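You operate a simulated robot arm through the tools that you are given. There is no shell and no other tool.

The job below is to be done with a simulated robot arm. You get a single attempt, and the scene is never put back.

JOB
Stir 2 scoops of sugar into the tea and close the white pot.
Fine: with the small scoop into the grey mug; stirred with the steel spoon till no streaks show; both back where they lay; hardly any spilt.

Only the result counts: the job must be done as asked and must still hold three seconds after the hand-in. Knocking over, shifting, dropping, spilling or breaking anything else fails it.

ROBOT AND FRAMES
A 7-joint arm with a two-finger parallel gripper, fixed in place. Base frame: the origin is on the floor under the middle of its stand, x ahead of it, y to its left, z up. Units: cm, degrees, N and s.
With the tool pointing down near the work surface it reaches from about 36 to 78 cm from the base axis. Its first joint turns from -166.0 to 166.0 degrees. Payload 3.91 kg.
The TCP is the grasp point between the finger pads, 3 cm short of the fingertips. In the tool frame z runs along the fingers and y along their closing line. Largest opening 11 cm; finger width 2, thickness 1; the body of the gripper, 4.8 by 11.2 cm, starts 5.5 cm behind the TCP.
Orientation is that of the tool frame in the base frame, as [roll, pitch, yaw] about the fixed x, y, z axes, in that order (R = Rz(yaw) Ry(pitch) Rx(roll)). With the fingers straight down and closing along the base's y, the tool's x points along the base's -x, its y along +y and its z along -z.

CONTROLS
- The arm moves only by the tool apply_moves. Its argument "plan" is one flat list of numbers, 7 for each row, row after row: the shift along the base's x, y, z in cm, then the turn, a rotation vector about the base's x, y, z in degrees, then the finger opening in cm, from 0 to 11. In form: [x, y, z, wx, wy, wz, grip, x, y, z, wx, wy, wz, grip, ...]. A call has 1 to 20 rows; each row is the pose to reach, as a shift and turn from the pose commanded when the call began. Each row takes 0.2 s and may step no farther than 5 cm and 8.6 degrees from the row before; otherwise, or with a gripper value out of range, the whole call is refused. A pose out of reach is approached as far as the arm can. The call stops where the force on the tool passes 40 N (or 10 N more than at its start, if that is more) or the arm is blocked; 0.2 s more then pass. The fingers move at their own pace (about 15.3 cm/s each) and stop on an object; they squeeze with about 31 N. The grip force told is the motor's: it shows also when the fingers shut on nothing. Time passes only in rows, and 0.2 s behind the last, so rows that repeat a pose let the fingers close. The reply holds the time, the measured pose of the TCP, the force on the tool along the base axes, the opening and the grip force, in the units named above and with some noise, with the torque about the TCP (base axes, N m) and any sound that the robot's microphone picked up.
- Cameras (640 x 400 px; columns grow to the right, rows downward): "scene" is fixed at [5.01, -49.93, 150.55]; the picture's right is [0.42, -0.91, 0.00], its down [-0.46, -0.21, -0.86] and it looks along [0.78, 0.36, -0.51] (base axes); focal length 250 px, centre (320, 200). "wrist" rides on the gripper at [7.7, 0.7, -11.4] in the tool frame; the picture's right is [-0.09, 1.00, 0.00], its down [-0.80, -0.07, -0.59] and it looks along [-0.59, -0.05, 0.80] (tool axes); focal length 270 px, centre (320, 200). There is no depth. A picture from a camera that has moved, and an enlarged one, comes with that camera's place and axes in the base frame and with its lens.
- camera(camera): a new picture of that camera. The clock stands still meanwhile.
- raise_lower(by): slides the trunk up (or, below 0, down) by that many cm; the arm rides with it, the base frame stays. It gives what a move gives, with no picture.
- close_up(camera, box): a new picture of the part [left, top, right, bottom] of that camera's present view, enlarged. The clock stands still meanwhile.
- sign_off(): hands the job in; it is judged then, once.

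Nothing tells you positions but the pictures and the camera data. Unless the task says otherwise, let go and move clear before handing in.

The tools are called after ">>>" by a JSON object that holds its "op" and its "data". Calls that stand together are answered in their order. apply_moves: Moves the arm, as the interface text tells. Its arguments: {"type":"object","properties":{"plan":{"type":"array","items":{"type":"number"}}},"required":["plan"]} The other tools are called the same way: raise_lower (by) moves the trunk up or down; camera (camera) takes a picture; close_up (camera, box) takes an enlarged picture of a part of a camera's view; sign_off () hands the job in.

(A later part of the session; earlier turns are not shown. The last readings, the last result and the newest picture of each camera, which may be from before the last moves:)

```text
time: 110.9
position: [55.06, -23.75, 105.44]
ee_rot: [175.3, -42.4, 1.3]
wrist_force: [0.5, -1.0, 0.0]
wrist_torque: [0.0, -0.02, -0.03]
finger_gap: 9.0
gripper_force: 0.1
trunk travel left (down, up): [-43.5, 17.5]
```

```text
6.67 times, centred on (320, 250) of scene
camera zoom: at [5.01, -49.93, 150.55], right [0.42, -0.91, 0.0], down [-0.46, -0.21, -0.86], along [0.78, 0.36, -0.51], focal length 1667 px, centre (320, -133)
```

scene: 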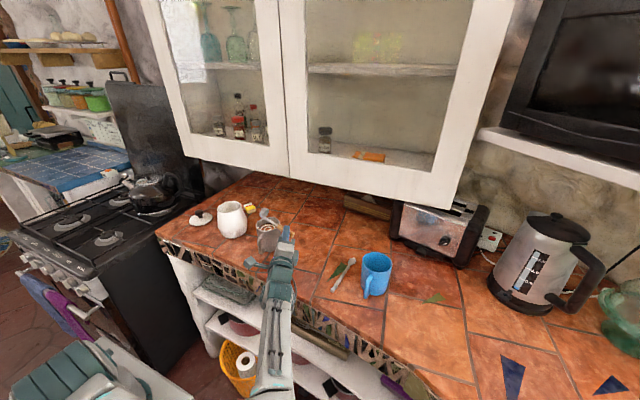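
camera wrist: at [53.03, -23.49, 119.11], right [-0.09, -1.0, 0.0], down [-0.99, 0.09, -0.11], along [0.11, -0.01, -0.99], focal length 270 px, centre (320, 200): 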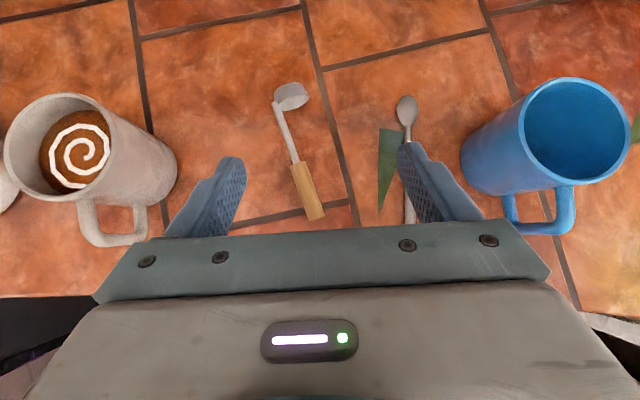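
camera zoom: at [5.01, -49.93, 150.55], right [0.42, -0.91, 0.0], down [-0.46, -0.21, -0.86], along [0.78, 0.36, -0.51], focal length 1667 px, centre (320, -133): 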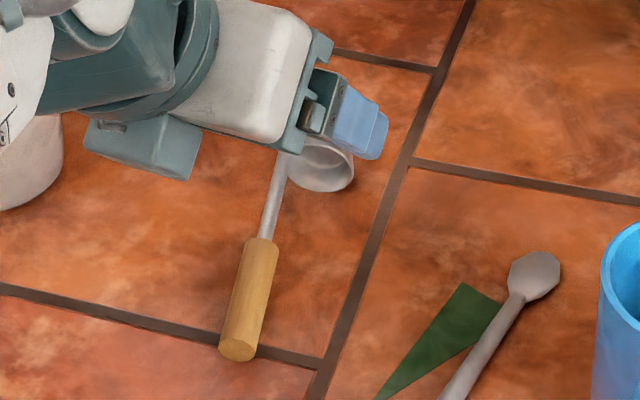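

It now lies stably on its side, handle azimuth about 14°, off by up to 2 cm at the cup. I'll align the hand with the handle at a 20° tilt to re-grip and reposition it.

>>> {"op": "apply_moves", "data": {"plan": [0.5, 0.4, 0, 1.6, 1.43, 7.75, 5, 0.8, 0.6, 0, 3.2, 2.86, 15.5, 5, 0.8, 0.6, 0, 3.2, 2.86, 15.5, 5]}}

>>> {"op": "apply_moves", "data": {"plan": [0.3, 0.1, -1, -1.58, 6.48, 0, 5, 0.5, 0.2, -2, -3.16, 12.95, 0, 5, 0.75, 0.35, -3, -4.74, 19.43, 0, 5, 0.75, 0.35, -3, -4.74, 19.43, 0, 5]}}

>>> {"op": "camera", "data": {"camera": "wrist"}}

```text
time: 111.7
position: [55.91, -23.09, 105.6]
ee_rot: [-179.9, -40.0, 13.9]
wrist_force: [0.1, 0.2, -0.7]
wrist_torque: [0.04, -0.03, 0.02]
finger_gap: 4.99
gripper_force: 0.1
trunk travel left (down, up): [-43.5, 17.5]
```

```text
time: 112.7
position: [56.96, -22.68, 102.44]
ee_rot: [-179.8, -19.9, 13.7]
wrist_force: [0.0, -0.1, -0.8]
wrist_torque: [0.0, 0.01, 0.03]
finger_gap: 5.0
gripper_force: 0.2
trunk travel left (down, up): [-43.5, 17.5]
```

```text
taken
camera wrist: at [60.36, -22.6, 115.91], right [0.16, -0.99, -0.03], down [-0.94, -0.16, 0.29], along [-0.29, -0.01, -0.96], focal length 270 px, centre (320, 200)
```

wrist: 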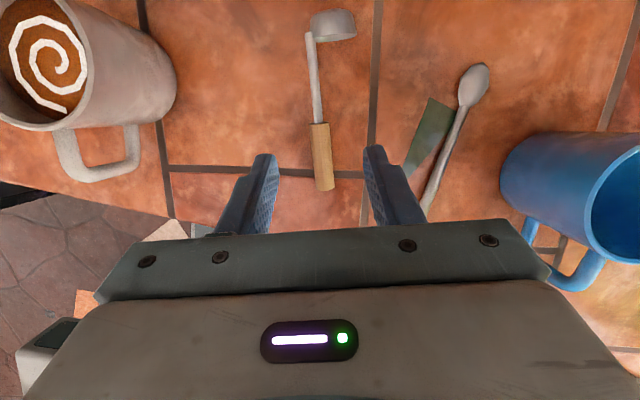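

Aligned well. I descend around the wooden handle and grip it in this side-lying pose.

>>> {"op": "apply_moves", "data": {"plan": [-0.2, 0.05, -3, 0, 0, 0, 5, -0.45, 0.08, -6, 0, 0, 0, 5, -0.45, 0.08, -8, 0, 0, 0, 5, -0.45, 0.08, -8.8, 0, 0, 0, 4, -0.45, 0.08, -9.1, 0, 0, 0, 4, -0.45, 0.08, -9.1, 0, 0, 0, 4]}}

>>> {"op": "camera", "data": {"camera": "wrist"}}

```text
time: 114.1
position: [56.39, -22.6, 93.41]
ee_rot: [-179.9, -20.1, 13.7]
wrist_force: [-0.3, -0.4, 0.0]
wrist_torque: [0.02, 0.01, 0.02]
finger_gap: 3.99
gripper_force: 0.0
trunk travel left (down, up): [-43.5, 17.5]
```

```text
taken
camera wrist: at [59.83, -22.54, 106.84], right [0.16, -0.99, -0.03], down [-0.94, -0.16, 0.29], along [-0.29, -0.01, -0.96], focal length 270 px, centre (320, 200)
```

wrist: 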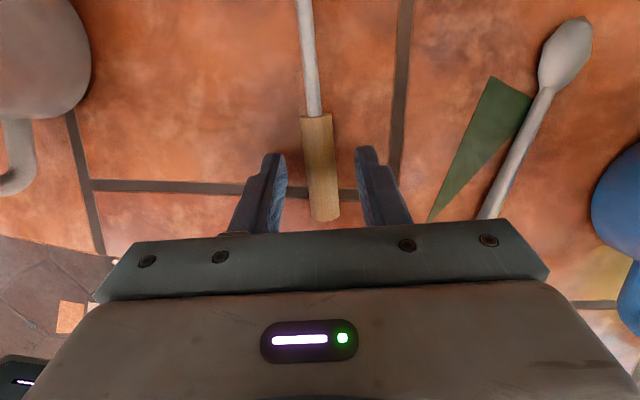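

I close on the handle and lift it 1.5 cm.

>>> {"op": "apply_moves", "data": {"plan": [0, 0, -0.08, 0, 0, 0, 3, 0, 0, -0.08, 0, 0, 0, 2, 0, 0, -0.08, 0, 0, 0, 0, 0, 0, -0.08, 0, 0, 0, 0, 0, 0, -0.08, 0, 0, 0, 0, 0, 0, 0.7, 0, 0, 0, 0, 0, 0, 1.5, 0, 0, 0, 0, 0, 0, 1.5, 0, 0, 0, 0]}}

>>> {"op": "camera", "data": {"camera": "wrist"}}

>>> {"op": "close_up", "data": {"camera": "scene", "box": [290, 220, 350, 280]}}

```text
time: 115.9
position: [56.42, -22.57, 95.05]
ee_rot: [-179.8, -19.9, 13.9]
wrist_force: [-0.2, 0.0, -1.9]
wrist_torque: [-0.02, 0.03, 0.01]
finger_gap: 1.66
gripper_force: 31.2
trunk travel left (down, up): [-43.5, 17.5]
```

```text
taken
camera wrist: at [59.78, -22.63, 108.43], right [0.16, -0.99, -0.03], down [-0.94, -0.16, 0.28], along [-0.29, -0.01, -0.96], focal length 270 px, centre (320, 200)
```

wrist: 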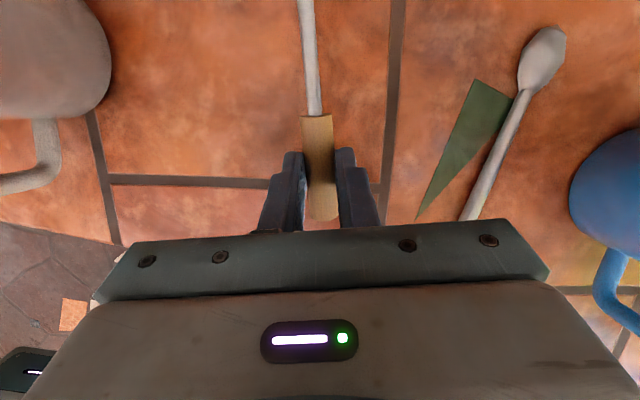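

```text
6.67 times, centred on (320, 250) of scene
camera zoom: at [5.01, -49.93, 150.55], right [0.42, -0.91, 0.0], down [-0.46, -0.21, -0.86], along [0.78, 0.36, -0.51], focal length 1667 px, centre (320, -133)
```

zoom: 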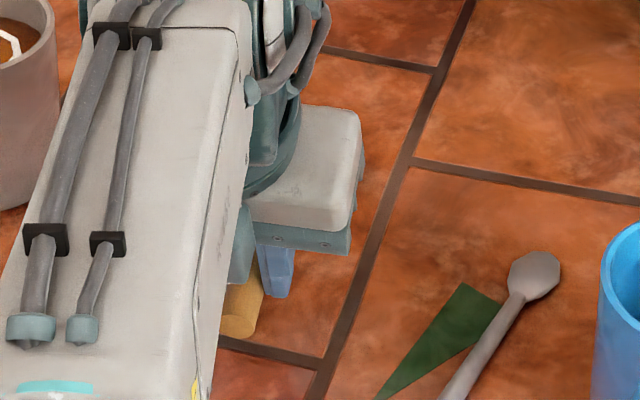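

I rotate it by -15° to the original direction, shift so handle and cup straddle the original line, and lower it.

>>> {"op": "apply_moves", "data": {"plan": [0, -0.1, 0, 0, 0, -7.7, 0, 0.07, -0.3, 0, 0, 0, -15.4, 0, 0.07, -0.3, -0.7, 0, 0, -15.4, 0, 0.07, -0.3, -1.2, 0, 0, -15.4, 0, 0.07, -0.3, -1.45, 0, 0, -15.4, 0, 0.07, -0.3, -1.52, 0, 0, -15.4, 0]}}

>>> {"op": "camera", "data": {"camera": "wrist"}}

>>> {"op": "close_up", "data": {"camera": "scene", "box": [290, 220, 350, 280]}}

```text
time: 117.3
position: [56.4, -22.89, 93.54]
ee_rot: [-179.9, -20.0, -1.6]
wrist_force: [0.3, -0.8, 0.1]
wrist_torque: [0.03, 0.06, -0.02]
finger_gap: 1.68
gripper_force: 31.4
trunk travel left (down, up): [-43.5, 17.5]
```

```text
taken
camera wrist: at [59.78, -23.73, 106.9], right [-0.11, -0.99, -0.03], down [-0.95, 0.1, 0.29], along [-0.28, 0.06, -0.96], focal length 270 px, centre (320, 200)
```

wrist: 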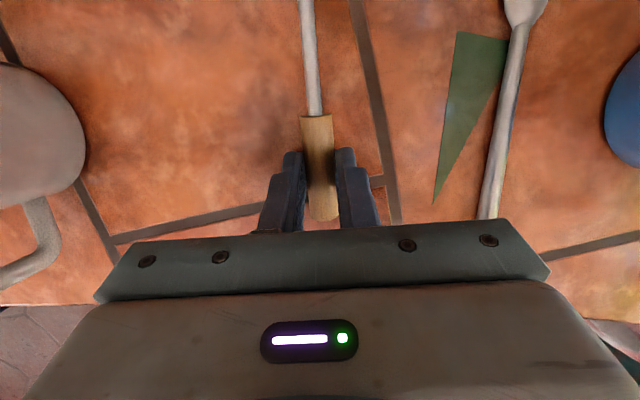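

```text
6.67 times, centred on (320, 250) of scene
camera zoom: at [5.01, -49.93, 150.55], right [0.42, -0.91, 0.0], down [-0.46, -0.21, -0.86], along [0.78, 0.36, -0.51], focal length 1667 px, centre (320, -133)
```

zoom: 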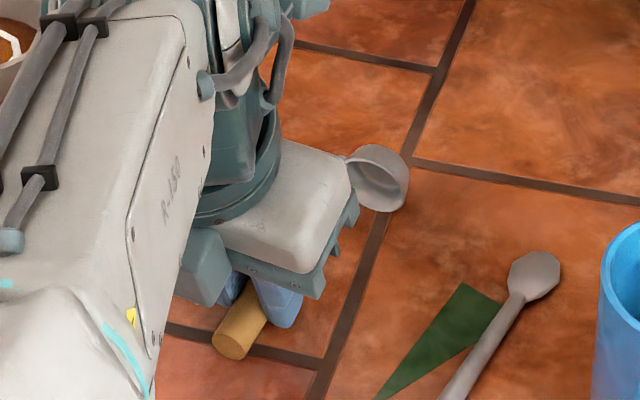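

Handle and cup now straddle the original line by about 1 cm each. I touch down and release.

>>> {"op": "apply_moves", "data": {"plan": [0, 0, -0.06, 0, 0, 0, 0, 0, 0, -0.06, 0, 0, 0, 1.8, 0, 0, -0.06, 0, 0, 0, 2.4, 0, 0, -0.06, 0, 0, 0, 4, 0, 0, -0.06, 0, 0, 0, 5, 0, 0, 2, 0, 0, 0, 5, 0, 0, 6, 0, 0, 0, 5, 0, 0, 10, 0, 0, 0, 5, 0, 0, 14, 0, 0, 0, 5, 0, 0, 14, 0, 0, 0, 5]}}

>>> {"op": "camera", "data": {"camera": "wrist"}}

>>> {"op": "close_up", "data": {"camera": "scene", "box": [290, 220, 350, 280]}}

```text
time: 119.5
position: [56.54, -22.75, 107.5]
ee_rot: [-179.7, -20.0, -1.6]
wrist_force: [0.3, -0.2, -0.3]
wrist_torque: [0.03, -0.03, 0.0]
finger_gap: 5.0
gripper_force: 0.0
trunk travel left (down, up): [-43.5, 17.5]
```

```text
taken
camera wrist: at [59.92, -23.57, 120.82], right [-0.11, -0.99, -0.03], down [-0.95, 0.1, 0.29], along [-0.28, 0.06, -0.96], focal length 270 px, centre (320, 200)
```

wrist: 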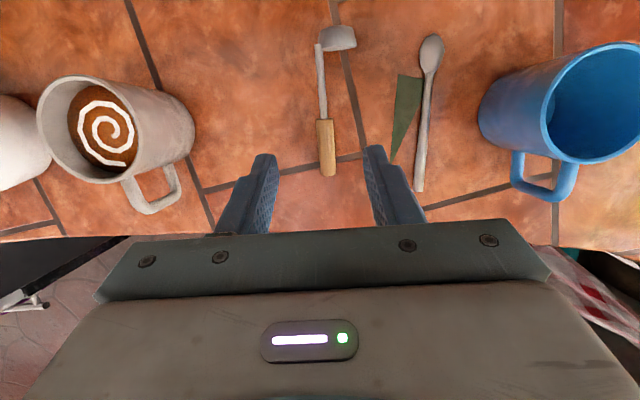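

```text
6.67 times, centred on (320, 250) of scene
camera zoom: at [5.01, -49.93, 150.55], right [0.42, -0.91, 0.0], down [-0.46, -0.21, -0.86], along [0.78, 0.36, -0.51], focal length 1667 px, centre (320, -133)
```

zoom: 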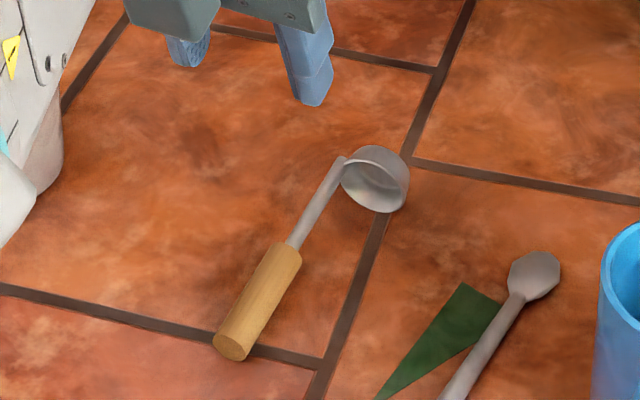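

The scoop rests stably within about 1 cm of its old place. Next is the spoon: its handle runs from (50.9, -32.7) at azimuth -6.2°, and I'll grip it near x = 55. I move above it.

>>> {"op": "apply_moves", "data": {"plan": [-0.5, -3, -0.5, 0, 0, -1.5, 5, -1, -6, -1, 0, 0, -3, 5, -1.7, -8.5, -2, 0, 0, -4.6, 5, -2.32, -10.32, -3.5, 0, 0, -4.6, 5, -2.32, -10.32, -4.5, 0, 0, -4.6, 5, -2.32, -10.32, -4.5, 0, 0, -4.6, 5]}}

>>> {"op": "camera", "data": {"camera": "wrist"}}

>>> {"op": "close_up", "data": {"camera": "wrist", "box": [250, 0, 390, 200]}}

>>> {"op": "close_up", "data": {"camera": "scene", "box": [325, 245, 373, 305]}}

```text
time: 120.9
position: [54.17, -33.05, 102.97]
ee_rot: [-179.8, -20.0, -6.2]
wrist_force: [0.1, 0.8, 0.8]
wrist_torque: [-0.01, 0.0, -0.01]
finger_gap: 5.02
gripper_force: 0.0
trunk travel left (down, up): [-43.5, 17.5]
```

```text
taken
camera wrist: at [57.39, -34.26, 116.39], right [-0.19, -0.98, -0.03], down [-0.94, 0.17, 0.29], along [-0.27, 0.08, -0.96], focal length 270 px, centre (320, 200)
```

wrist: 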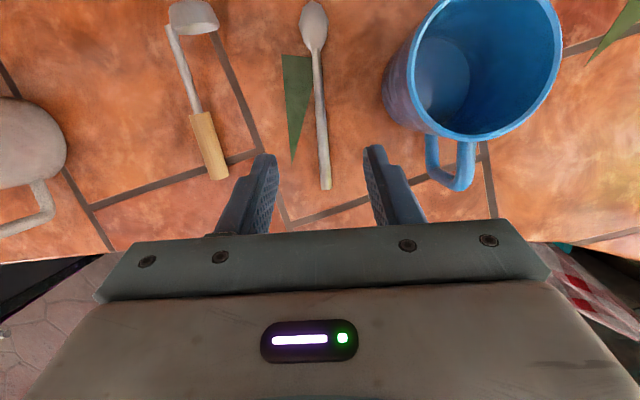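

```text
2.00 times, centred on (320, 100) of wrist
camera zoom: at [57.39, -34.26, 116.39], right [-0.19, -0.98, -0.03], down [-0.94, 0.17, 0.29], along [-0.27, 0.08, -0.96], focal length 541 px, centre (320, 400)
```

zoom: 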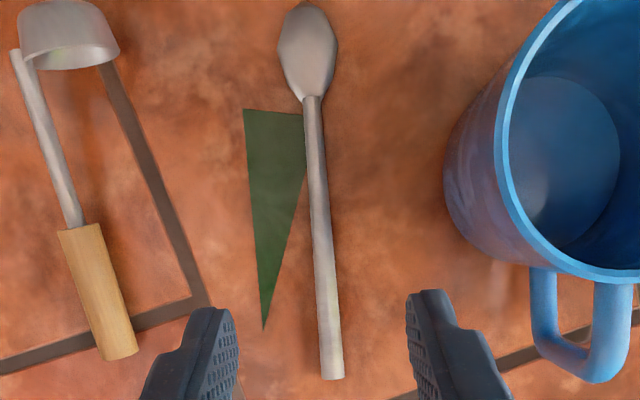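

```text
6.67 times, centred on (349, 275) of scene
camera zoom: at [5.01, -49.93, 150.55], right [0.42, -0.91, 0.0], down [-0.46, -0.21, -0.86], along [0.78, 0.36, -0.51], focal length 1667 px, centre (127, -300)
```

zoom: 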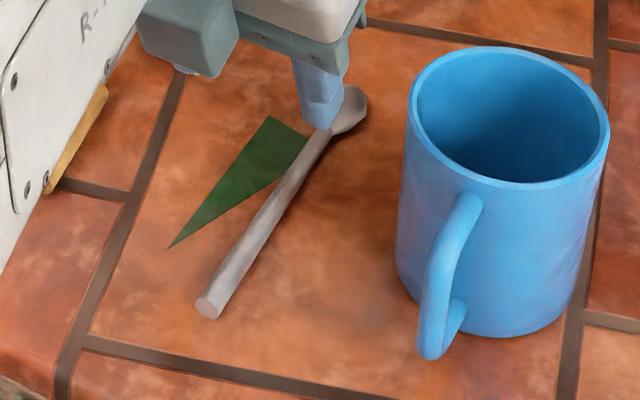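

The spoon lies where estimated (handle end about (51.2, -32.9), tip about (66.8, -34.7)). I descend around the handle.

>>> {"op": "apply_moves", "data": {"plan": [0.13, -0.04, -3, 0, 0, 0, 4.5, 0.13, -0.04, -6, 0, 0, 0, 4, 0.13, -0.04, -8.3, 0, 0, 0, 4, 0.13, -0.04, -9.3, 0, 0, 0, 4, 0.13, -0.04, -9.7, 0, 0, 0, 4, 0.13, -0.04, -9.8, 0, 0, 0, 4]}}

>>> {"op": "camera", "data": {"camera": "wrist"}}

```text
time: 122.3
position: [54.27, -33.14, 93.26]
ee_rot: [-179.8, -20.1, -6.2]
wrist_force: [1.3, 1.1, 1.1]
wrist_torque: [-0.03, 0.02, 0.03]
finger_gap: 3.94
gripper_force: 0.1
trunk travel left (down, up): [-43.5, 17.5]
```

```text
taken
camera wrist: at [57.5, -34.23, 106.55], right [-0.19, -0.98, -0.03], down [-0.94, 0.17, 0.28], along [-0.27, 0.08, -0.96], focal length 270 px, centre (320, 200)
```

wrist: 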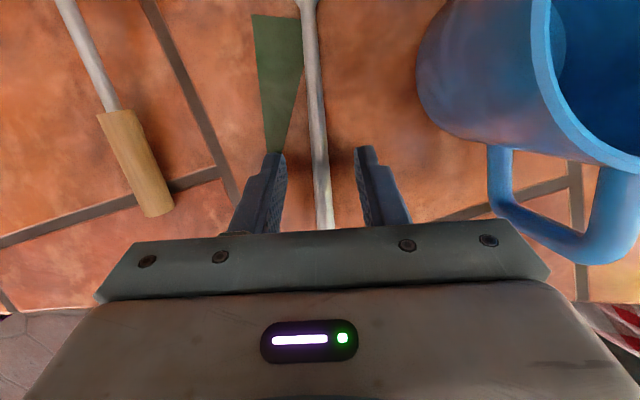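

The handle is centred. I close on it.

>>> {"op": "apply_moves", "data": {"plan": [0, 0, 0, 0, 0, 0, 2.5, 0, 0, 0, 0, 0, 0, 1.5, 0, 0, 0, 0, 0, 0, 0, 0, 0, 0, 0, 0, 0, 0, 0, 0, 0, 0, 0, 0, 0]}}

>>> {"op": "camera", "data": {"camera": "wrist"}}

```text
time: 123.5
position: [54.21, -33.24, 93.19]
ee_rot: [-179.8, -20.0, -6.2]
wrist_force: [-0.5, 0.2, 0.7]
wrist_torque: [-0.01, 0.02, -0.04]
finger_gap: 0.86
gripper_force: 30.9
trunk travel left (down, up): [-43.5, 17.5]
```

```text
taken
camera wrist: at [57.48, -34.28, 106.54], right [-0.19, -0.98, -0.03], down [-0.94, 0.17, 0.28], along [-0.27, 0.08, -0.96], focal length 270 px, centre (320, 200)
```

wrist: 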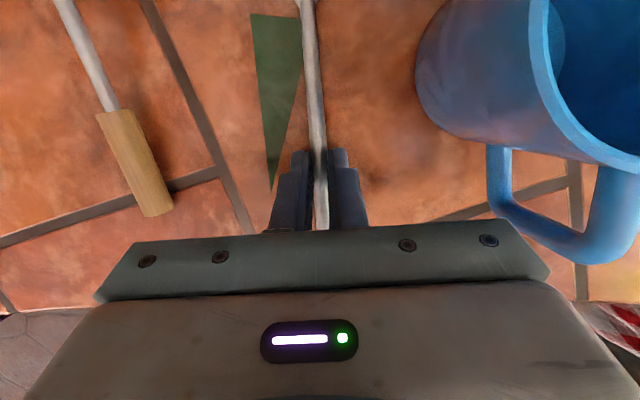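

Gripped (0.86 cm). I lift straight up and untilt.

>>> {"op": "apply_moves", "data": {"plan": [0, 0, 1, 0, 0, 0, 0, 0, 0, 3, 0, 0, 0, 0, 0, 0, 7, 0, 0, 0, 0, 0, 0, 11, 0, 0, 0, 0, 0, 0.5, 15, 0.72, 6.63, 0, 0, 0, 1, 19, 1.44, 13.25, 0, 0, 0, 1.5, 23, 2.16, 19.88, 0, 0, 0, 2, 24.5, 2.16, 19.88, 0, 0, 0, 2, 24.5, 2.16, 19.88, 0, 0]}}

>>> {"op": "camera", "data": {"camera": "wrist"}}

```text
time: 125.5
position: [53.23, -29.99, 116.31]
ee_rot: [-179.9, -0.2, -6.4]
wrist_force: [-0.3, 0.7, -0.3]
wrist_torque: [0.0, 0.0, 0.01]
finger_gap: 0.85
gripper_force: 31.3
out of reach, approached as far as the arm can: row 7, 8, 9
trunk travel left (down, up): [-43.5, 17.5]
```

```text
taken
camera wrist: at [60.73, -31.59, 127.81], right [-0.2, -0.98, 0.0], down [-0.79, 0.16, 0.59], along [-0.58, 0.12, -0.81], focal length 270 px, centre (320, 200)
```

wrist: 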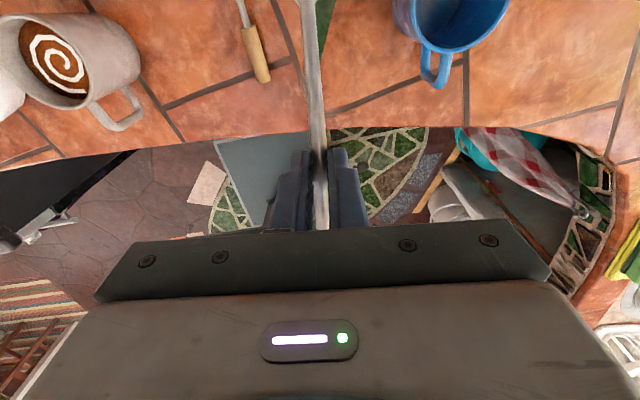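

Slight reach limit at this height; I lower a bit, move inward, and flip the yaw by -170°.

>>> {"op": "apply_moves", "data": {"plan": [0.3, 1.5, -1, 0, 0, 0, 0, 0.8, 3.5, -2.3, 0, 0, 0, 0, 0.8, 3.5, -2.3, 0, 0, 0, 0]}}

>>> {"op": "apply_moves", "data": {"plan": [0, 0, 0, 0, 0, -8.5, 0, 0, 0, 0, 0, 0, -17, 0, 0, 0, 0, 0, 0, -25.5, 0, 0, 0, 0, 0, 0, -34, 0, 0, 0, 0, 0, 0, -42.5, 0, 0, 0, 0, 0, 0, -51, 0, 0, 0, 0, 0, 0, -59.5, 0, 0, 0, 0, 0, 0, -68, 0, 0, 0, 0, 0, 0, -76.5, 0, 0, 0, 0, 0, 0, -85, 0, 0, 0, 0, 0, 0, -93.5, 0, 0, 0, 0, 0, 0, -102, 0, 0, 0, 0, 0, 0, -110.5, 0, 0, 0, 0, 0, 0, -119, 0, 0, 0, 0, 0, 0, -127.5, 0, 0, 0, 0, 0, 0, -136, 0, 0, 0, 0, 0, 0, -144.5, 0, 0, 0, 0, 0, 0, -153, 0, 0, 0, 0, 0, 0, -161.5, 0, 0, 0, 0, 0, 0, -170, 0]}}

```text
time: 126.3
position: [54.23, -26.29, 113.96]
ee_rot: [-179.9, 0.0, -6.2]
wrist_force: [0.1, 0.0, -0.5]
wrist_torque: [-0.02, 0.01, -0.02]
finger_gap: 0.85
gripper_force: 31.0
trunk travel left (down, up): [-43.5, 17.5]
```

```text
time: 130.5
position: [53.99, -26.02, 114.03]
ee_rot: [-179.9, -0.1, -176.3]
wrist_force: [0.7, 0.4, 0.1]
wrist_torque: [0.01, -0.03, 0.01]
finger_gap: 0.84
gripper_force: 30.6
trunk travel left (down, up): [-43.5, 17.5]
```

I finish the yaw and tilt forward 70° so the spoon hangs upright.

>>> {"op": "apply_moves", "data": {"plan": [0, 0, 1, 0, 0, -3.7, 0, 0, 0, 2, 0, 0, -3.7, 0]}}

>>> {"op": "apply_moves", "data": {"plan": [0, 0, 0, 0, -7.8, 0, 0, 0, 0, 0, 0, -15.6, 0, 0, 0, 0, 0, 0, -23.4, 0, 0, 0, 0, 0, 0, -31.2, 0, 0, 0, 0, 0, 0, -39, 0, 0, 0, 0, 0, 0, -46.8, 0, 0, 0, 0, 0, 0, -54.6, 0, 0, 0, 0, 0, 0, -62.4, 0, 0, 0, 0, 0, 0, -70, 0, 0, 0, 0, 0, 0, -70, 0, 0]}}

>>> {"op": "camera", "data": {"camera": "wrist"}}

>>> {"op": "close_up", "data": {"camera": "scene", "box": [270, 170, 350, 250]}}

```text
time: 131.1
position: [53.89, -26.29, 116.12]
ee_rot: [-179.9, 0.1, -179.9]
wrist_force: [0.6, -0.9, -0.3]
wrist_torque: [0.04, 0.04, 0.03]
finger_gap: 0.82
gripper_force: 30.7
trunk travel left (down, up): [-43.5, 17.5]
```

```text
time: 133.3
position: [54.01, -26.26, 116.24]
ee_rot: [-179.6, 70.1, -179.8]
wrist_force: [-0.7, -0.1, -0.1]
wrist_torque: [-0.01, 0.04, 0.0]
finger_gap: 0.84
gripper_force: 31.1
trunk travel left (down, up): [-43.5, 17.5]
```

```text
taken
camera wrist: at [40.68, -25.58, 112.8], right [0.03, 1.0, 0.08], down [-0.29, -0.07, 0.96], along [0.96, -0.05, 0.28], focal length 270 px, centre (320, 200)
```

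wrist: 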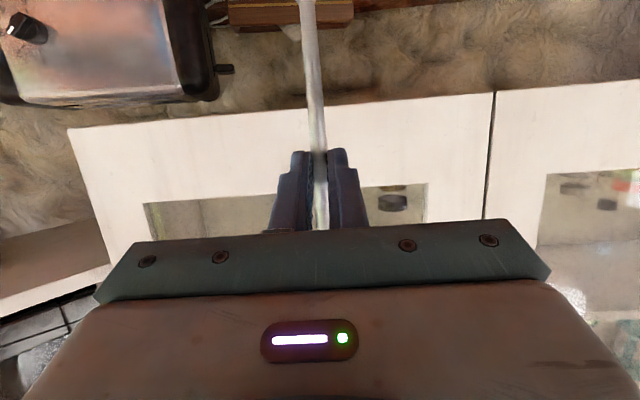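

```text
5.00 times, centred on (310, 210) of scene
camera zoom: at [5.01, -49.93, 150.55], right [0.42, -0.91, 0.0], down [-0.46, -0.21, -0.86], along [0.78, 0.36, -0.51], focal length 1250 px, centre (370, 150)
```

zoom: 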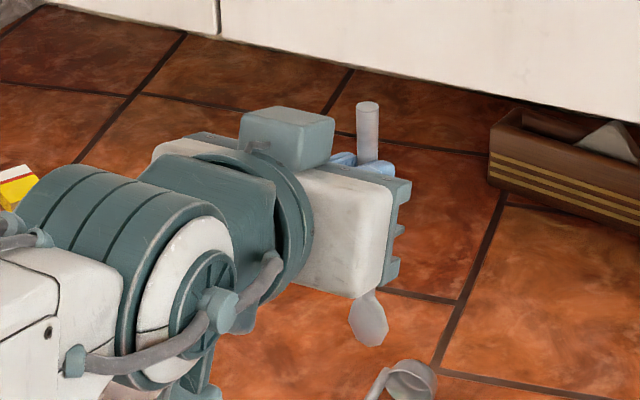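

The spoon hangs vertical, its tip 2.8 cm ahead of and 12.7 cm below the TCP. I move over the mug.

>>> {"op": "apply_moves", "data": {"plan": [0.7, 3.8, 0.3, 0, 0, 0, 0, 1.4, 7.6, 0.3, 0, 0, 0, 0, 2.1, 11.4, 0.3, 0, 0, 0, 0, 2.8, 15.2, 0.3, 0, 0, 0, 0, 3.4, 18.5, 0.3, 0, 0, 0, 0, 3.93, 21.28, 0.3, 0, 0, 0, 0, 3.93, 21.28, -0.8, 0, 0, 0, 0, 3.93, 21.28, -0.8, 0, 0, 0, 0]}}

>>> {"op": "camera", "data": {"camera": "wrist"}}

>>> {"op": "close_up", "data": {"camera": "scene", "box": [230, 170, 310, 255]}}

```text
time: 135.1
position: [58.01, -4.96, 115.46]
ee_rot: [-179.6, 70.0, -179.8]
wrist_force: [-0.9, -0.5, -0.3]
wrist_torque: [-0.01, -0.01, 0.01]
finger_gap: 0.82
gripper_force: 31.0
trunk travel left (down, up): [-43.5, 17.5]
```

```text
taken
camera wrist: at [44.6, -4.22, 112.14], right [0.03, 1.0, 0.08], down [-0.28, -0.07, 0.96], along [0.96, -0.05, 0.28], focal length 270 px, centre (320, 200)
```

wrist: 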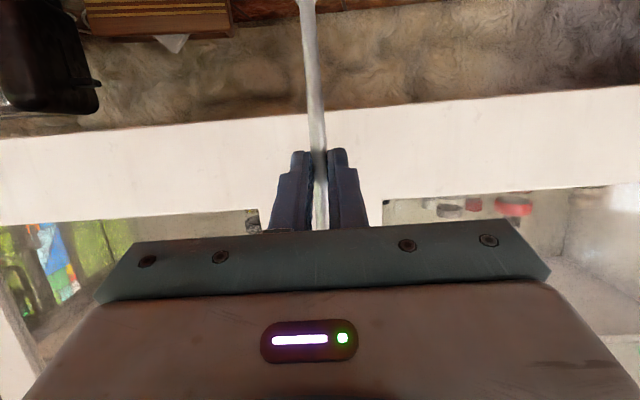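

```text
4.71 times, centred on (270, 212) of scene
camera zoom: at [5.01, -49.93, 150.55], right [0.42, -0.91, 0.0], down [-0.46, -0.21, -0.86], along [0.78, 0.36, -0.51], focal length 1177 px, centre (555, 141)
```

zoom: 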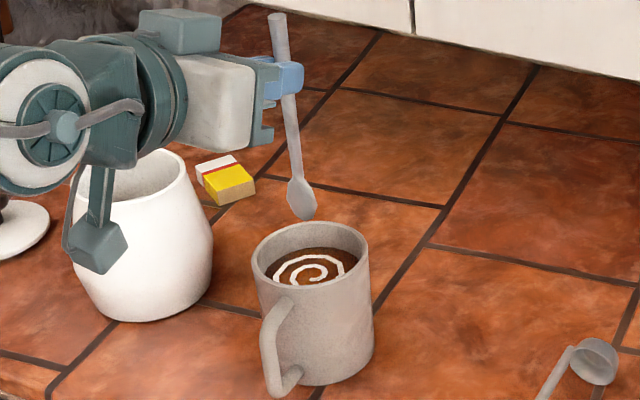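

The spoon is right over the mug's centre. I lower it into the tea.

>>> {"op": "apply_moves", "data": {"plan": [0.1, 0, -2, 0, 0, 0, 0, 0.1, 0, -4, 0, 0, 0, 0, 0.1, 0, -6, 0, 0, 0, 0, 0.1, 0, -7.5, 0, 0, 0, 0, 0.1, 0, -8.8, 0, 0, 0, 0, 0.1, 0, -9.7, 0, 0, 0, 0]}}

>>> {"op": "close_up", "data": {"camera": "scene", "box": [230, 170, 310, 255]}}

```text
time: 136.5
position: [57.98, -5.02, 105.65]
ee_rot: [-179.6, 70.0, -179.8]
wrist_force: [0.3, -0.2, -0.7]
wrist_torque: [-0.01, 0.02, -0.01]
finger_gap: 0.84
gripper_force: 31.5
trunk travel left (down, up): [-43.5, 17.5]
```

```text
4.71 times, centred on (270, 212) of scene
camera zoom: at [5.01, -49.93, 150.55], right [0.42, -0.91, 0.0], down [-0.46, -0.21, -0.86], along [0.78, 0.36, -0.51], focal length 1177 px, centre (555, 141)
```

zoom: 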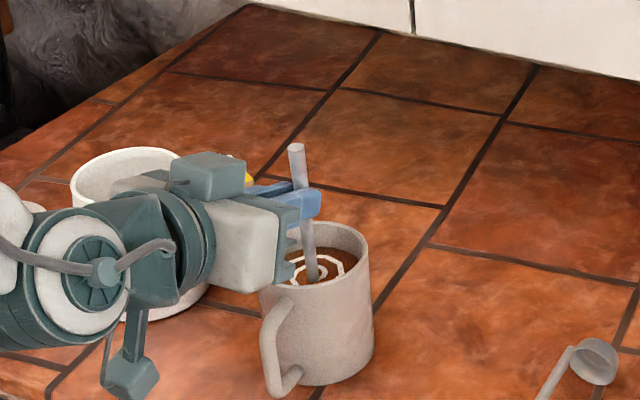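

The spoon is in the tea. I stir with 1.5 cm circles.

>>> {"op": "apply_moves", "data": {"plan": [1.5, 0, 0, 0, 0, 0, 0, 1.06, 1.06, 0, 0, 0, 0, 0, 0, 1.5, 0, 0, 0, 0, 0, -1.06, 1.06, 0, 0, 0, 0, 0, -1.5, 0, 0, 0, 0, 0, 0, -1.06, -1.06, 0, 0, 0, 0, 0, 0, -1.5, 0, 0, 0, 0, 0, 1.06, -1.06, 0, 0, 0, 0, 0, 1.5, 0, 0, 0, 0, 0, 0, 1.06, 1.06, 0, 0, 0, 0, 0, 0, 1.5, 0, 0, 0, 0, 0, -1.06, 1.06, 0, 0, 0, 0, 0, -1.5, 0, 0, 0, 0, 0, 0, -1.06, -1.06, 0, 0, 0, 0, 0, 0, -1.5, 0, 0, 0, 0, 0, 1.06, -1.06, 0, 0, 0, 0, 0, 1.5, 0, 0, 0, 0, 0, 0, 1.06, 1.06, 0, 0, 0, 0, 0, 0, 0.8, 0, 0, 0, 0, 0, 0, 0, 0, 0, 0, 0, 0]}}

>>> {"op": "close_up", "data": {"camera": "scene", "box": [250, 205, 290, 240]}}

```text
time: 140.7
position: [58.09, -4.97, 105.69]
ee_rot: [-179.7, 70.0, -179.8]
wrist_force: [0.7, 0.2, -0.7]
wrist_torque: [0.02, -0.01, -0.02]
finger_gap: 0.86
gripper_force: 31.0
trunk travel left (down, up): [-43.5, 17.5]
```

```text
11.43 times, centred on (270, 222) of scene
camera zoom: at [5.01, -49.93, 150.55], right [0.42, -0.91, 0.0], down [-0.46, -0.21, -0.86], along [0.78, 0.36, -0.51], focal length 2858 px, centre (891, -57)
```

zoom: 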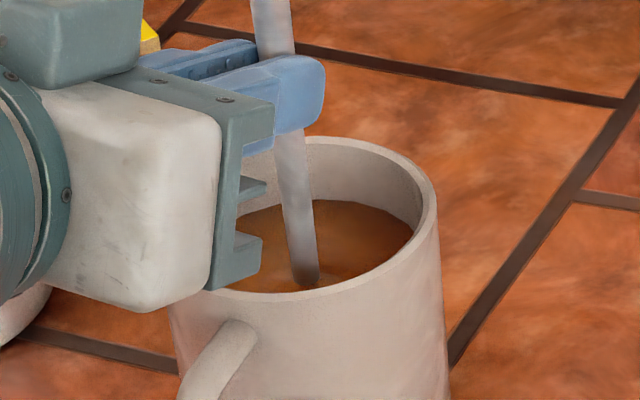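

The streaks have nearly vanished. I stir one more round to be sure.

>>> {"op": "apply_moves", "data": {"plan": [1.5, 0, 0, 0, 0, 0, 0, 1.06, 1.06, 0, 0, 0, 0, 0, 0, 1.5, 0, 0, 0, 0, 0, -1.06, 1.06, 0, 0, 0, 0, 0, -1.5, 0, 0, 0, 0, 0, 0, -1.06, -1.06, 0, 0, 0, 0, 0, 0, -1.5, 0, 0, 0, 0, 0, 1.06, -1.06, 0, 0, 0, 0, 0, 1.5, 0, 0, 0, 0, 0, 0, 1.06, 1.06, 0, 0, 0, 0, 0, 0, 1.5, 0, 0, 0, 0, 0, -1.06, 1.06, 0, 0, 0, 0, 0, -1.5, 0, 0, 0, 0, 0, 0, -1.06, -1.06, 0, 0, 0, 0, 0, 0, -1.5, 0, 0, 0, 0, 0, 1.06, -1.06, 0, 0, 0, 0, 0, 1.5, 0, 0, 0, 0, 0, 0, 1.06, 1.06, 0, 0, 0, 0, 0, 0, 0.8, 0, 0, 0, 0, 0, 0, 0, 0, 0, 0, 0, 0]}}

>>> {"op": "close_up", "data": {"camera": "scene", "box": [250, 205, 290, 240]}}

```text
time: 144.9
position: [58.04, -5.05, 105.66]
ee_rot: [-179.7, 70.1, -179.7]
wrist_force: [0.2, -0.3, -0.8]
wrist_torque: [0.0, -0.01, 0.02]
finger_gap: 0.85
gripper_force: 31.2
trunk travel left (down, up): [-43.5, 17.5]
```

```text
11.43 times, centred on (270, 222) of scene
camera zoom: at [5.01, -49.93, 150.55], right [0.42, -0.91, 0.0], down [-0.46, -0.21, -0.86], along [0.78, 0.36, -0.51], focal length 2858 px, centre (891, -57)
```

zoom: 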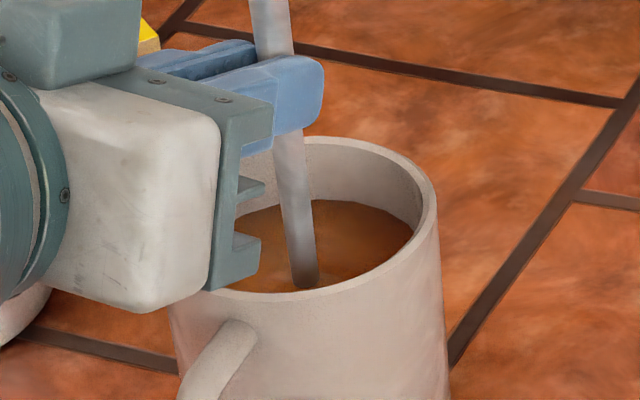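

No streaks show. I lift the spoon out slowly, let it drip a moment, and inspect the tea.

>>> {"op": "apply_moves", "data": {"plan": [0, 0, 1, 0, 0, 0, 0, 0, 0, 2.5, 0, 0, 0, 0, 0, 0, 4, 0, 0, 0, 0, 0, 0, 5, 0, 0, 0, 0, 0, 0, 5.5, 0, 0, 0, 0, 0, 0, 5.5, 0, 0, 0, 0, 0, 0, 5.5, 0, 0, 0, 0, 0, 0, 5.5, 0, 0, 0, 0, 0, 0, 7.5, 0, 0, 0, 0, 0, 0, 9.5, 0, 0, 0, 0, 0, 0, 11, 0, 0, 0, 0, 0, 0, 11, 0, 0, 0, 0]}}

>>> {"op": "close_up", "data": {"camera": "scene", "box": [235, 170, 305, 245]}}

>>> {"op": "close_up", "data": {"camera": "wrist", "box": [250, 0, 390, 240]}}

```text
time: 147.5
position: [57.98, -4.9, 116.71]
ee_rot: [-179.6, 70.0, -179.8]
wrist_force: [0.0, -0.8, -1.1]
wrist_torque: [-0.01, 0.02, -0.02]
finger_gap: 0.84
gripper_force: 31.4
trunk travel left (down, up): [-43.5, 17.5]
```

```text
5.33 times, centred on (270, 208) of scene
camera zoom: at [5.01, -49.93, 150.55], right [0.42, -0.91, 0.0], down [-0.46, -0.21, -0.86], along [0.78, 0.36, -0.51], focal length 1334 px, centre (587, 160)
```

zoom: 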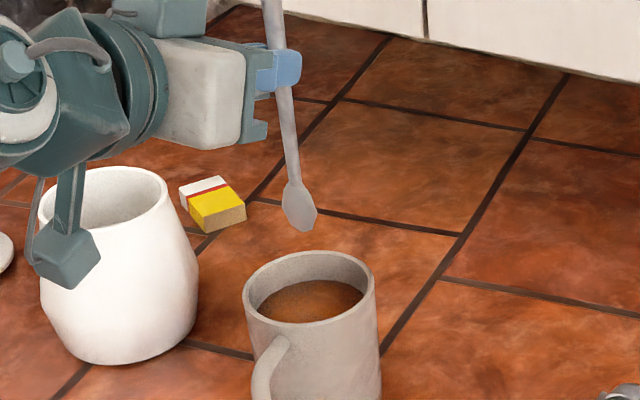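

```text
1.67 times, centred on (320, 120) of wrist
camera zoom: at [44.75, -4.26, 113.38], right [0.03, 1.0, 0.08], down [-0.28, -0.07, 0.96], along [0.96, -0.05, 0.28], focal length 450 px, centre (320, 333)
```

zoom: 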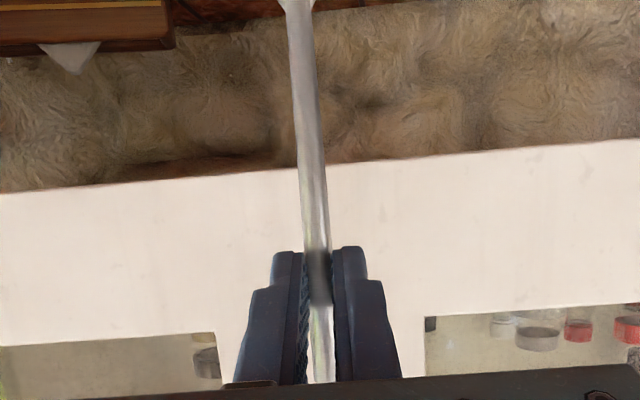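

The tea is uniform. I carry the spoon back to its side while unpitching the hand.

>>> {"op": "apply_moves", "data": {"plan": [-0.4, -2.4, 0, 0, 7.8, 0, 0, -0.9, -4.8, 0, 0, 15.6, 0, 0, -1.3, -7.2, 0, 0, 23.4, 0, 0, -1.8, -9.6, 0, 0, 31.2, 0, 0, -2.2, -12, 0, 0, 39, 0, 0, -2.6, -14.4, -0.5, 0, 46.8, 0, 0, -3.1, -16.8, -1, 0, 54.6, 0, 0, -3.5, -19.2, -1.5, 0, 62.4, 0, 0, -3.95, -21.3, -2, 0, 70, 0, 0, -3.95, -21.3, -2.5, 0, 70, 0, 0]}}

>>> {"op": "apply_moves", "data": {"plan": [0, 0, 0, 0, 0, 8.5, 0, 0, 0, 0, 0, 0, 17, 0, 0, 0, 0, 0, 0, 25.5, 0, 0, 0, 0, 0, 0, 34, 0, 0, 0, 0, 0, 0, 42.5, 0, 0, 0, 0, 0, 0, 51, 0, 0, 0, 0, 0, 0, 59.5, 0, 0, 0, 0, 0, 0, 68, 0, 0, 0, 0, 0, 0, 76.5, 0, 0, 0, 0, 0, 0, 85, 0, 0, 0, 0, 0, 0, 93.5, 0, 0, 0, 0, 0, 0, 102, 0, 0, 0, 0, 0, 0, 110.5, 0, 0, 0, 0, 0, 0, 119, 0, 0, 0, 0, 0, 0, 127.5, 0, 0, 0, 0, 0, 0, 136, 0, 0, 0, 0, 0, 0, 144.5, 0, 0, 0, 0, 0, 0, 153, 0, 0, 0, 0, 0, 0, 161.5, 0, 0, 0, 0, 0, 0, 170, 0]}}

```text
time: 149.7
position: [54.01, -26.36, 114.15]
ee_rot: [-180.0, -0.1, -179.8]
wrist_force: [-0.2, 0.3, -0.5]
wrist_torque: [0.01, -0.02, -0.01]
finger_gap: 0.83
gripper_force: 31.0
out of reach, approached as far as the arm can: row 1, 2
trunk travel left (down, up): [-43.5, 17.5]
```

```text
time: 153.9
position: [54.16, -26.35, 114.29]
ee_rot: [-179.9, 0.0, -9.8]
wrist_force: [0.4, -0.9, -0.6]
wrist_torque: [-0.01, 0.06, -0.02]
finger_gap: 0.83
gripper_force: 30.8
trunk travel left (down, up): [-43.5, 17.5]
```

Now the last yaw, then tilt 20° and descend toward the spoon's place.

>>> {"op": "apply_moves", "data": {"plan": [0, -1, -1.5, 0, 0, 3.6, 0, 0, -3, -3, 0, 0, 3.6, 0, 0, -3, -3, 0, 0, 3.6, 0]}}

>>> {"op": "apply_moves", "data": {"plan": [0, -1, -1, -0.72, -6.63, 0, 0, 0, -2.5, -3, -1.44, -13.25, 0, 0, 0, -3.8, -6, -2.16, -19.88, 0, 0, 0, -3.85, -8.3, -2.16, -19.88, 0, 0, 0, -3.85, -8.3, -2.16, -19.88, 0, 0]}}

>>> {"op": "camera", "data": {"camera": "wrist"}}

>>> {"op": "close_up", "data": {"camera": "wrist", "box": [250, 0, 390, 200]}}

```text
time: 154.7
position: [54.18, -29.26, 110.93]
ee_rot: [-179.8, 0.0, -6.3]
wrist_force: [-0.2, 0.2, -0.3]
wrist_torque: [0.0, 0.01, -0.01]
finger_gap: 0.85
gripper_force: 31.3
trunk travel left (down, up): [-43.5, 17.5]
```

```text
time: 155.9
position: [54.31, -33.01, 102.93]
ee_rot: [-179.8, -20.0, -6.3]
wrist_force: [0.2, -0.3, 0.0]
wrist_torque: [0.04, 0.03, 0.03]
finger_gap: 0.83
gripper_force: 31.2
trunk travel left (down, up): [-43.5, 17.5]
```

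```text
taken
camera wrist: at [57.53, -34.15, 116.28], right [-0.19, -0.98, -0.03], down [-0.94, 0.17, 0.28], along [-0.27, 0.09, -0.96], focal length 270 px, centre (320, 200)
```

wrist: 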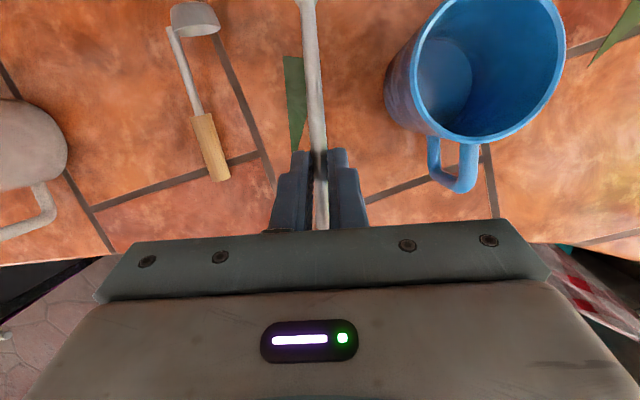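

```text
2.00 times, centred on (320, 100) of wrist
camera zoom: at [57.53, -34.15, 116.28], right [-0.19, -0.98, -0.03], down [-0.94, 0.17, 0.28], along [-0.27, 0.09, -0.96], focal length 541 px, centre (320, 400)
```

zoom: 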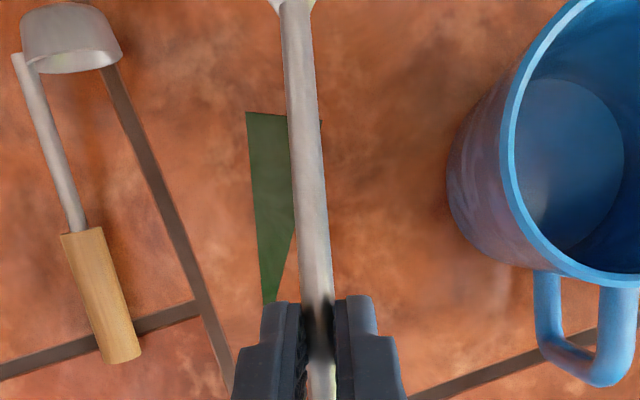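

I lower the spoon to the recorded grasp position.

>>> {"op": "apply_moves", "data": {"plan": [0.05, -0.13, -3, 0, 0, 0, 0, 0.05, -0.13, -6, 0, 0, 0, 0, 0.05, -0.13, -8.3, 0, 0, 0, 0, 0.05, -0.13, -9.2, 0, 0, 0, 0, 0.05, -0.13, -9.5, 0, 0, 0, 0, 0.05, -0.13, -9.65, 0, 0, 0, 0]}}

>>> {"op": "close_up", "data": {"camera": "scene", "box": [325, 245, 373, 305]}}

>>> {"op": "camera", "data": {"camera": "wrist"}}

```text
time: 157.3
position: [54.2, -33.25, 93.24]
ee_rot: [-179.8, -20.1, -6.2]
wrist_force: [-1.2, 0.8, 2.7]
wrist_torque: [-0.01, -0.32, 0.05]
finger_gap: 0.86
gripper_force: 31.3
trunk travel left (down, up): [-43.5, 17.5]
```

```text
6.67 times, centred on (349, 275) of scene
camera zoom: at [5.01, -49.93, 150.55], right [0.42, -0.91, 0.0], down [-0.46, -0.21, -0.86], along [0.78, 0.36, -0.51], focal length 1667 px, centre (127, -300)
```

zoom: 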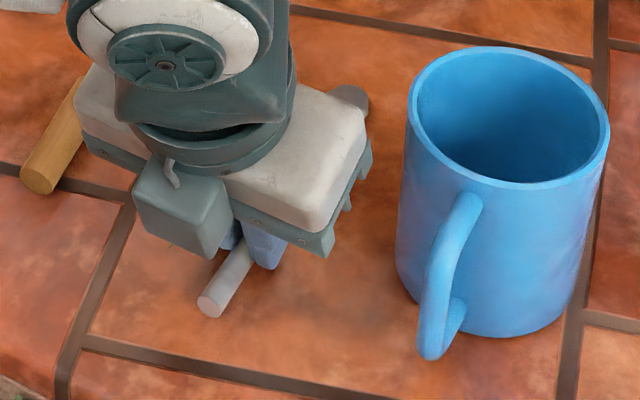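

```text
taken
camera wrist: at [57.49, -34.33, 106.67], right [-0.19, -0.98, -0.03], down [-0.94, 0.17, 0.28], along [-0.27, 0.09, -0.96], focal length 270 px, centre (320, 200)
```

wrist: 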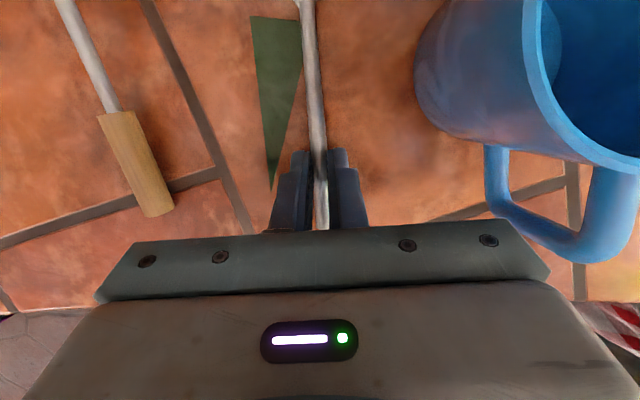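

Matches the original within about a millimetre, with light contact at the bowl. I release and rise.

>>> {"op": "apply_moves", "data": {"plan": [0, 0, -0.03, 0, 0, 0, 0, 0, 0, -0.03, 0, 0, 0, 1, 0, 0, -0.03, 0, 0, 0, 1.6, 0, 0, -0.03, 0, 0, 0, 3, 0, 0, -0.03, 0, 0, 0, 4.5, 0, 0, -0.03, 0, 0, 0, 4.5, 0, 0, 2, 0, 0, 0, 4.5, 0, 0, 6, 0, 0, 0, 4.5, 0, 0, 9.7, 0, 0, 0, 4.5, 0, 0, 9.7, 0, 0, 0, 4.5]}}

>>> {"op": "close_up", "data": {"camera": "wrist", "box": [250, 0, 390, 200]}}

>>> {"op": "close_up", "data": {"camera": "scene", "box": [325, 245, 373, 305]}}

```text
time: 159.5
position: [54.22, -33.06, 102.65]
ee_rot: [-179.7, -20.0, -6.3]
wrist_force: [0.3, 0.1, -0.6]
wrist_torque: [-0.02, 0.0, 0.05]
finger_gap: 4.5
gripper_force: 0.0
trunk travel left (down, up): [-43.5, 17.5]
```

```text
2.00 times, centred on (320, 100) of wrist
camera zoom: at [57.4, -34.17, 116.17], right [-0.19, -0.98, -0.03], down [-0.94, 0.17, 0.29], along [-0.27, 0.09, -0.96], focal length 541 px, centre (320, 400)
```

zoom: 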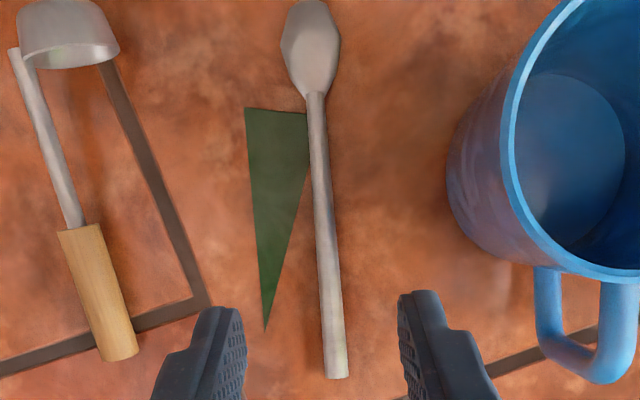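

```text
6.67 times, centred on (349, 275) of scene
camera zoom: at [5.01, -49.93, 150.55], right [0.42, -0.91, 0.0], down [-0.46, -0.21, -0.86], along [0.78, 0.36, -0.51], focal length 1667 px, centre (127, -300)
```

zoom: 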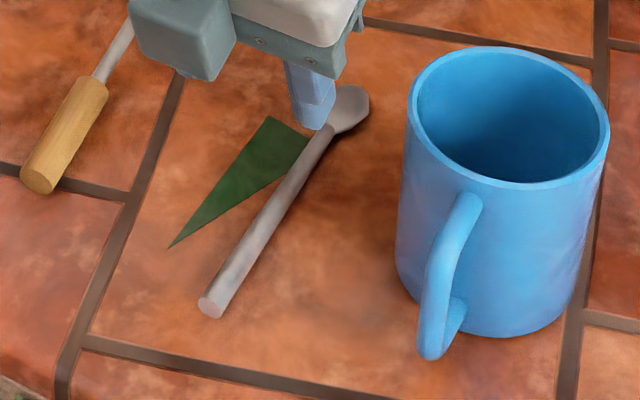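

The spoon is back in place. Next the lid: I rise, untilt, and flip the yaw back to normal.

>>> {"op": "apply_moves", "data": {"plan": [0, 0, 3, 0, 0, 0, 6, 0, 1.5, 6, 0.72, 6.63, 0, 6, 0, 4, 8.5, 1.44, 13.25, 0, 6, 0, 6.5, 10.5, 2.16, 19.88, 0, 6, 0, 7, 11, 2.16, 19.88, 0, 6]}}

>>> {"op": "apply_moves", "data": {"plan": [0, 0, 0, 0, 0, -8.5, 6, 0, 0, 0, 0, 0, -17, 6, 0, 0, 0, 0, 0, -25.5, 6, 0, 0, 0, 0, 0, -34, 6, 0, 0, 0, 0, 0, -42.5, 6, 0, 0, 0, 0, 0, -51, 6, 0, 0, 0, 0, 0, -59.5, 6, 0, 0, 0, 0, 0, -68, 6, 0, 0, 0, 0, 0, -76.5, 6, 0, 0, 0, 0, 0, -85, 6, 0, 0, 0, 0, 0, -93.5, 6, 0, 0, 0, 0, 0, -102, 6, 0, 0, 0, 0, 0, -110.5, 6, 0, 0, 0, 0, 0, -119, 6, 0, 0, 0, 0, 0, -127.5, 6, 0, 0, 0, 0, 0, -136, 6, 0, 0, 0, 0, 0, -144.5, 6, 0, 0, 0, 0, 0, -153, 6, 0, 0, 0, 0, 0, -161.5, 6, 0, 0, 0, 0, 0, -170, 6]}}

>>> {"op": "raise_lower", "data": {"by": 10}}

```text
time: 160.7
position: [54.1, -26.38, 113.68]
ee_rot: [-179.9, 0.1, -6.4]
wrist_force: [0.6, 0.7, -0.9]
wrist_torque: [0.0, 0.04, 0.04]
finger_gap: 5.99
gripper_force: 0.0
trunk travel left (down, up): [-43.5, 17.5]
```

```text
time: 164.9
position: [54.14, -26.15, 113.9]
ee_rot: [-179.9, 0.0, -176.6]
wrist_force: [-0.3, 0.3, 0.5]
wrist_torque: [0.0, -0.01, -0.01]
finger_gap: 6.01
gripper_force: 0.1
trunk travel left (down, up): [-43.5, 17.5]
```

```text
time: 166.2
position: [54.16, -26.17, 123.88]
ee_rot: [-179.9, 0.0, -176.3]
wrist_force: [0.5, -0.1, 0.0]
wrist_torque: [0.02, -0.03, -0.03]
finger_gap: 6.0
gripper_force: 0.2
trunk travel left (down, up): [-53.5, 7.5]
```

I fly over to the lid, staying high over the mug and pot.

>>> {"op": "apply_moves", "data": {"plan": [0.3, 4.4, -0.7, 0, 0, -1, 6, 0.6, 8.8, -1.4, 0, 0, -2, 6, 0.9, 13.2, -2.1, 0, 0, -3, 6, 1.2, 17.6, -2.8, 0, 0, -3.7, 6, 1.5, 22, -3.5, 0, 0, -3.7, 6, 1.8, 26.4, -4.2, 0, 0, -3.7, 6, 2.1, 30.8, -4.9, 0, 0, -3.7, 6, 2.4, 35.2, -5.6, 0, 0, -3.7, 6, 2.7, 39.6, -6.3, 0, 0, -3.7, 6, 3, 44, -7, 0, 0, -3.7, 6, 3.3, 48.4, -7.7, 0, 0, -3.7, 6, 3.6, 52.8, -8.4, 0, 0, -3.7, 6, 3.9, 56, -9.5, 0, 0, -3.7, 6, 3.9, 56, -9.5, 0, 0, -3.7, 6]}}

>>> {"op": "camera", "data": {"camera": "wrist"}}

>>> {"op": "camera", "data": {"camera": "scene"}}

```text
time: 169.2
position: [57.76, 29.92, 114.63]
ee_rot: [-179.9, 0.0, 180.0]
wrist_force: [-0.4, 0.1, -0.7]
wrist_torque: [0.0, 0.0, 0.03]
finger_gap: 5.98
gripper_force: 0.1
trunk travel left (down, up): [-53.5, 7.5]
```

```text
taken
camera wrist: at [50.08, 30.57, 125.95], right [0.09, 1.0, 0.0], down [0.8, -0.07, 0.59], along [0.59, -0.05, -0.8], focal length 270 px, centre (320, 200)
```

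wrist: 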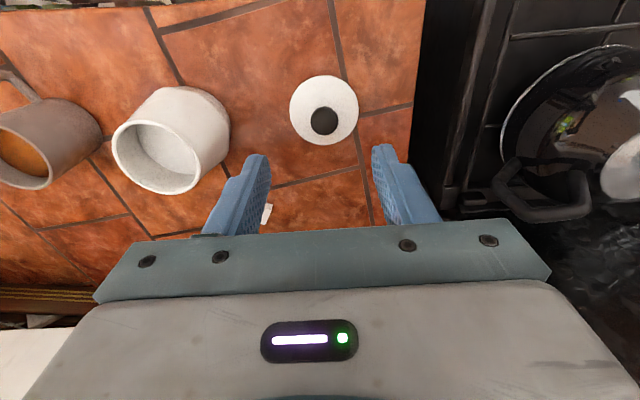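

```text
taken
```

scene: 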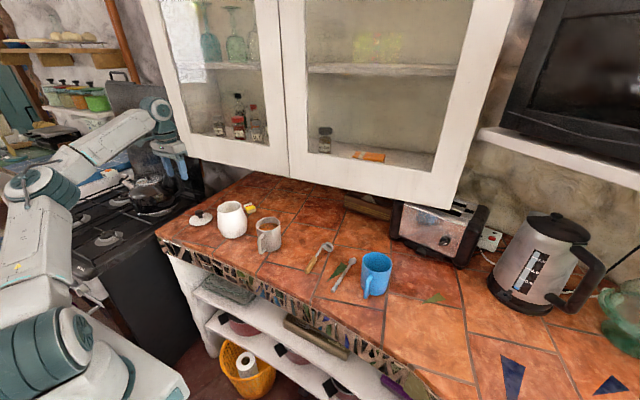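

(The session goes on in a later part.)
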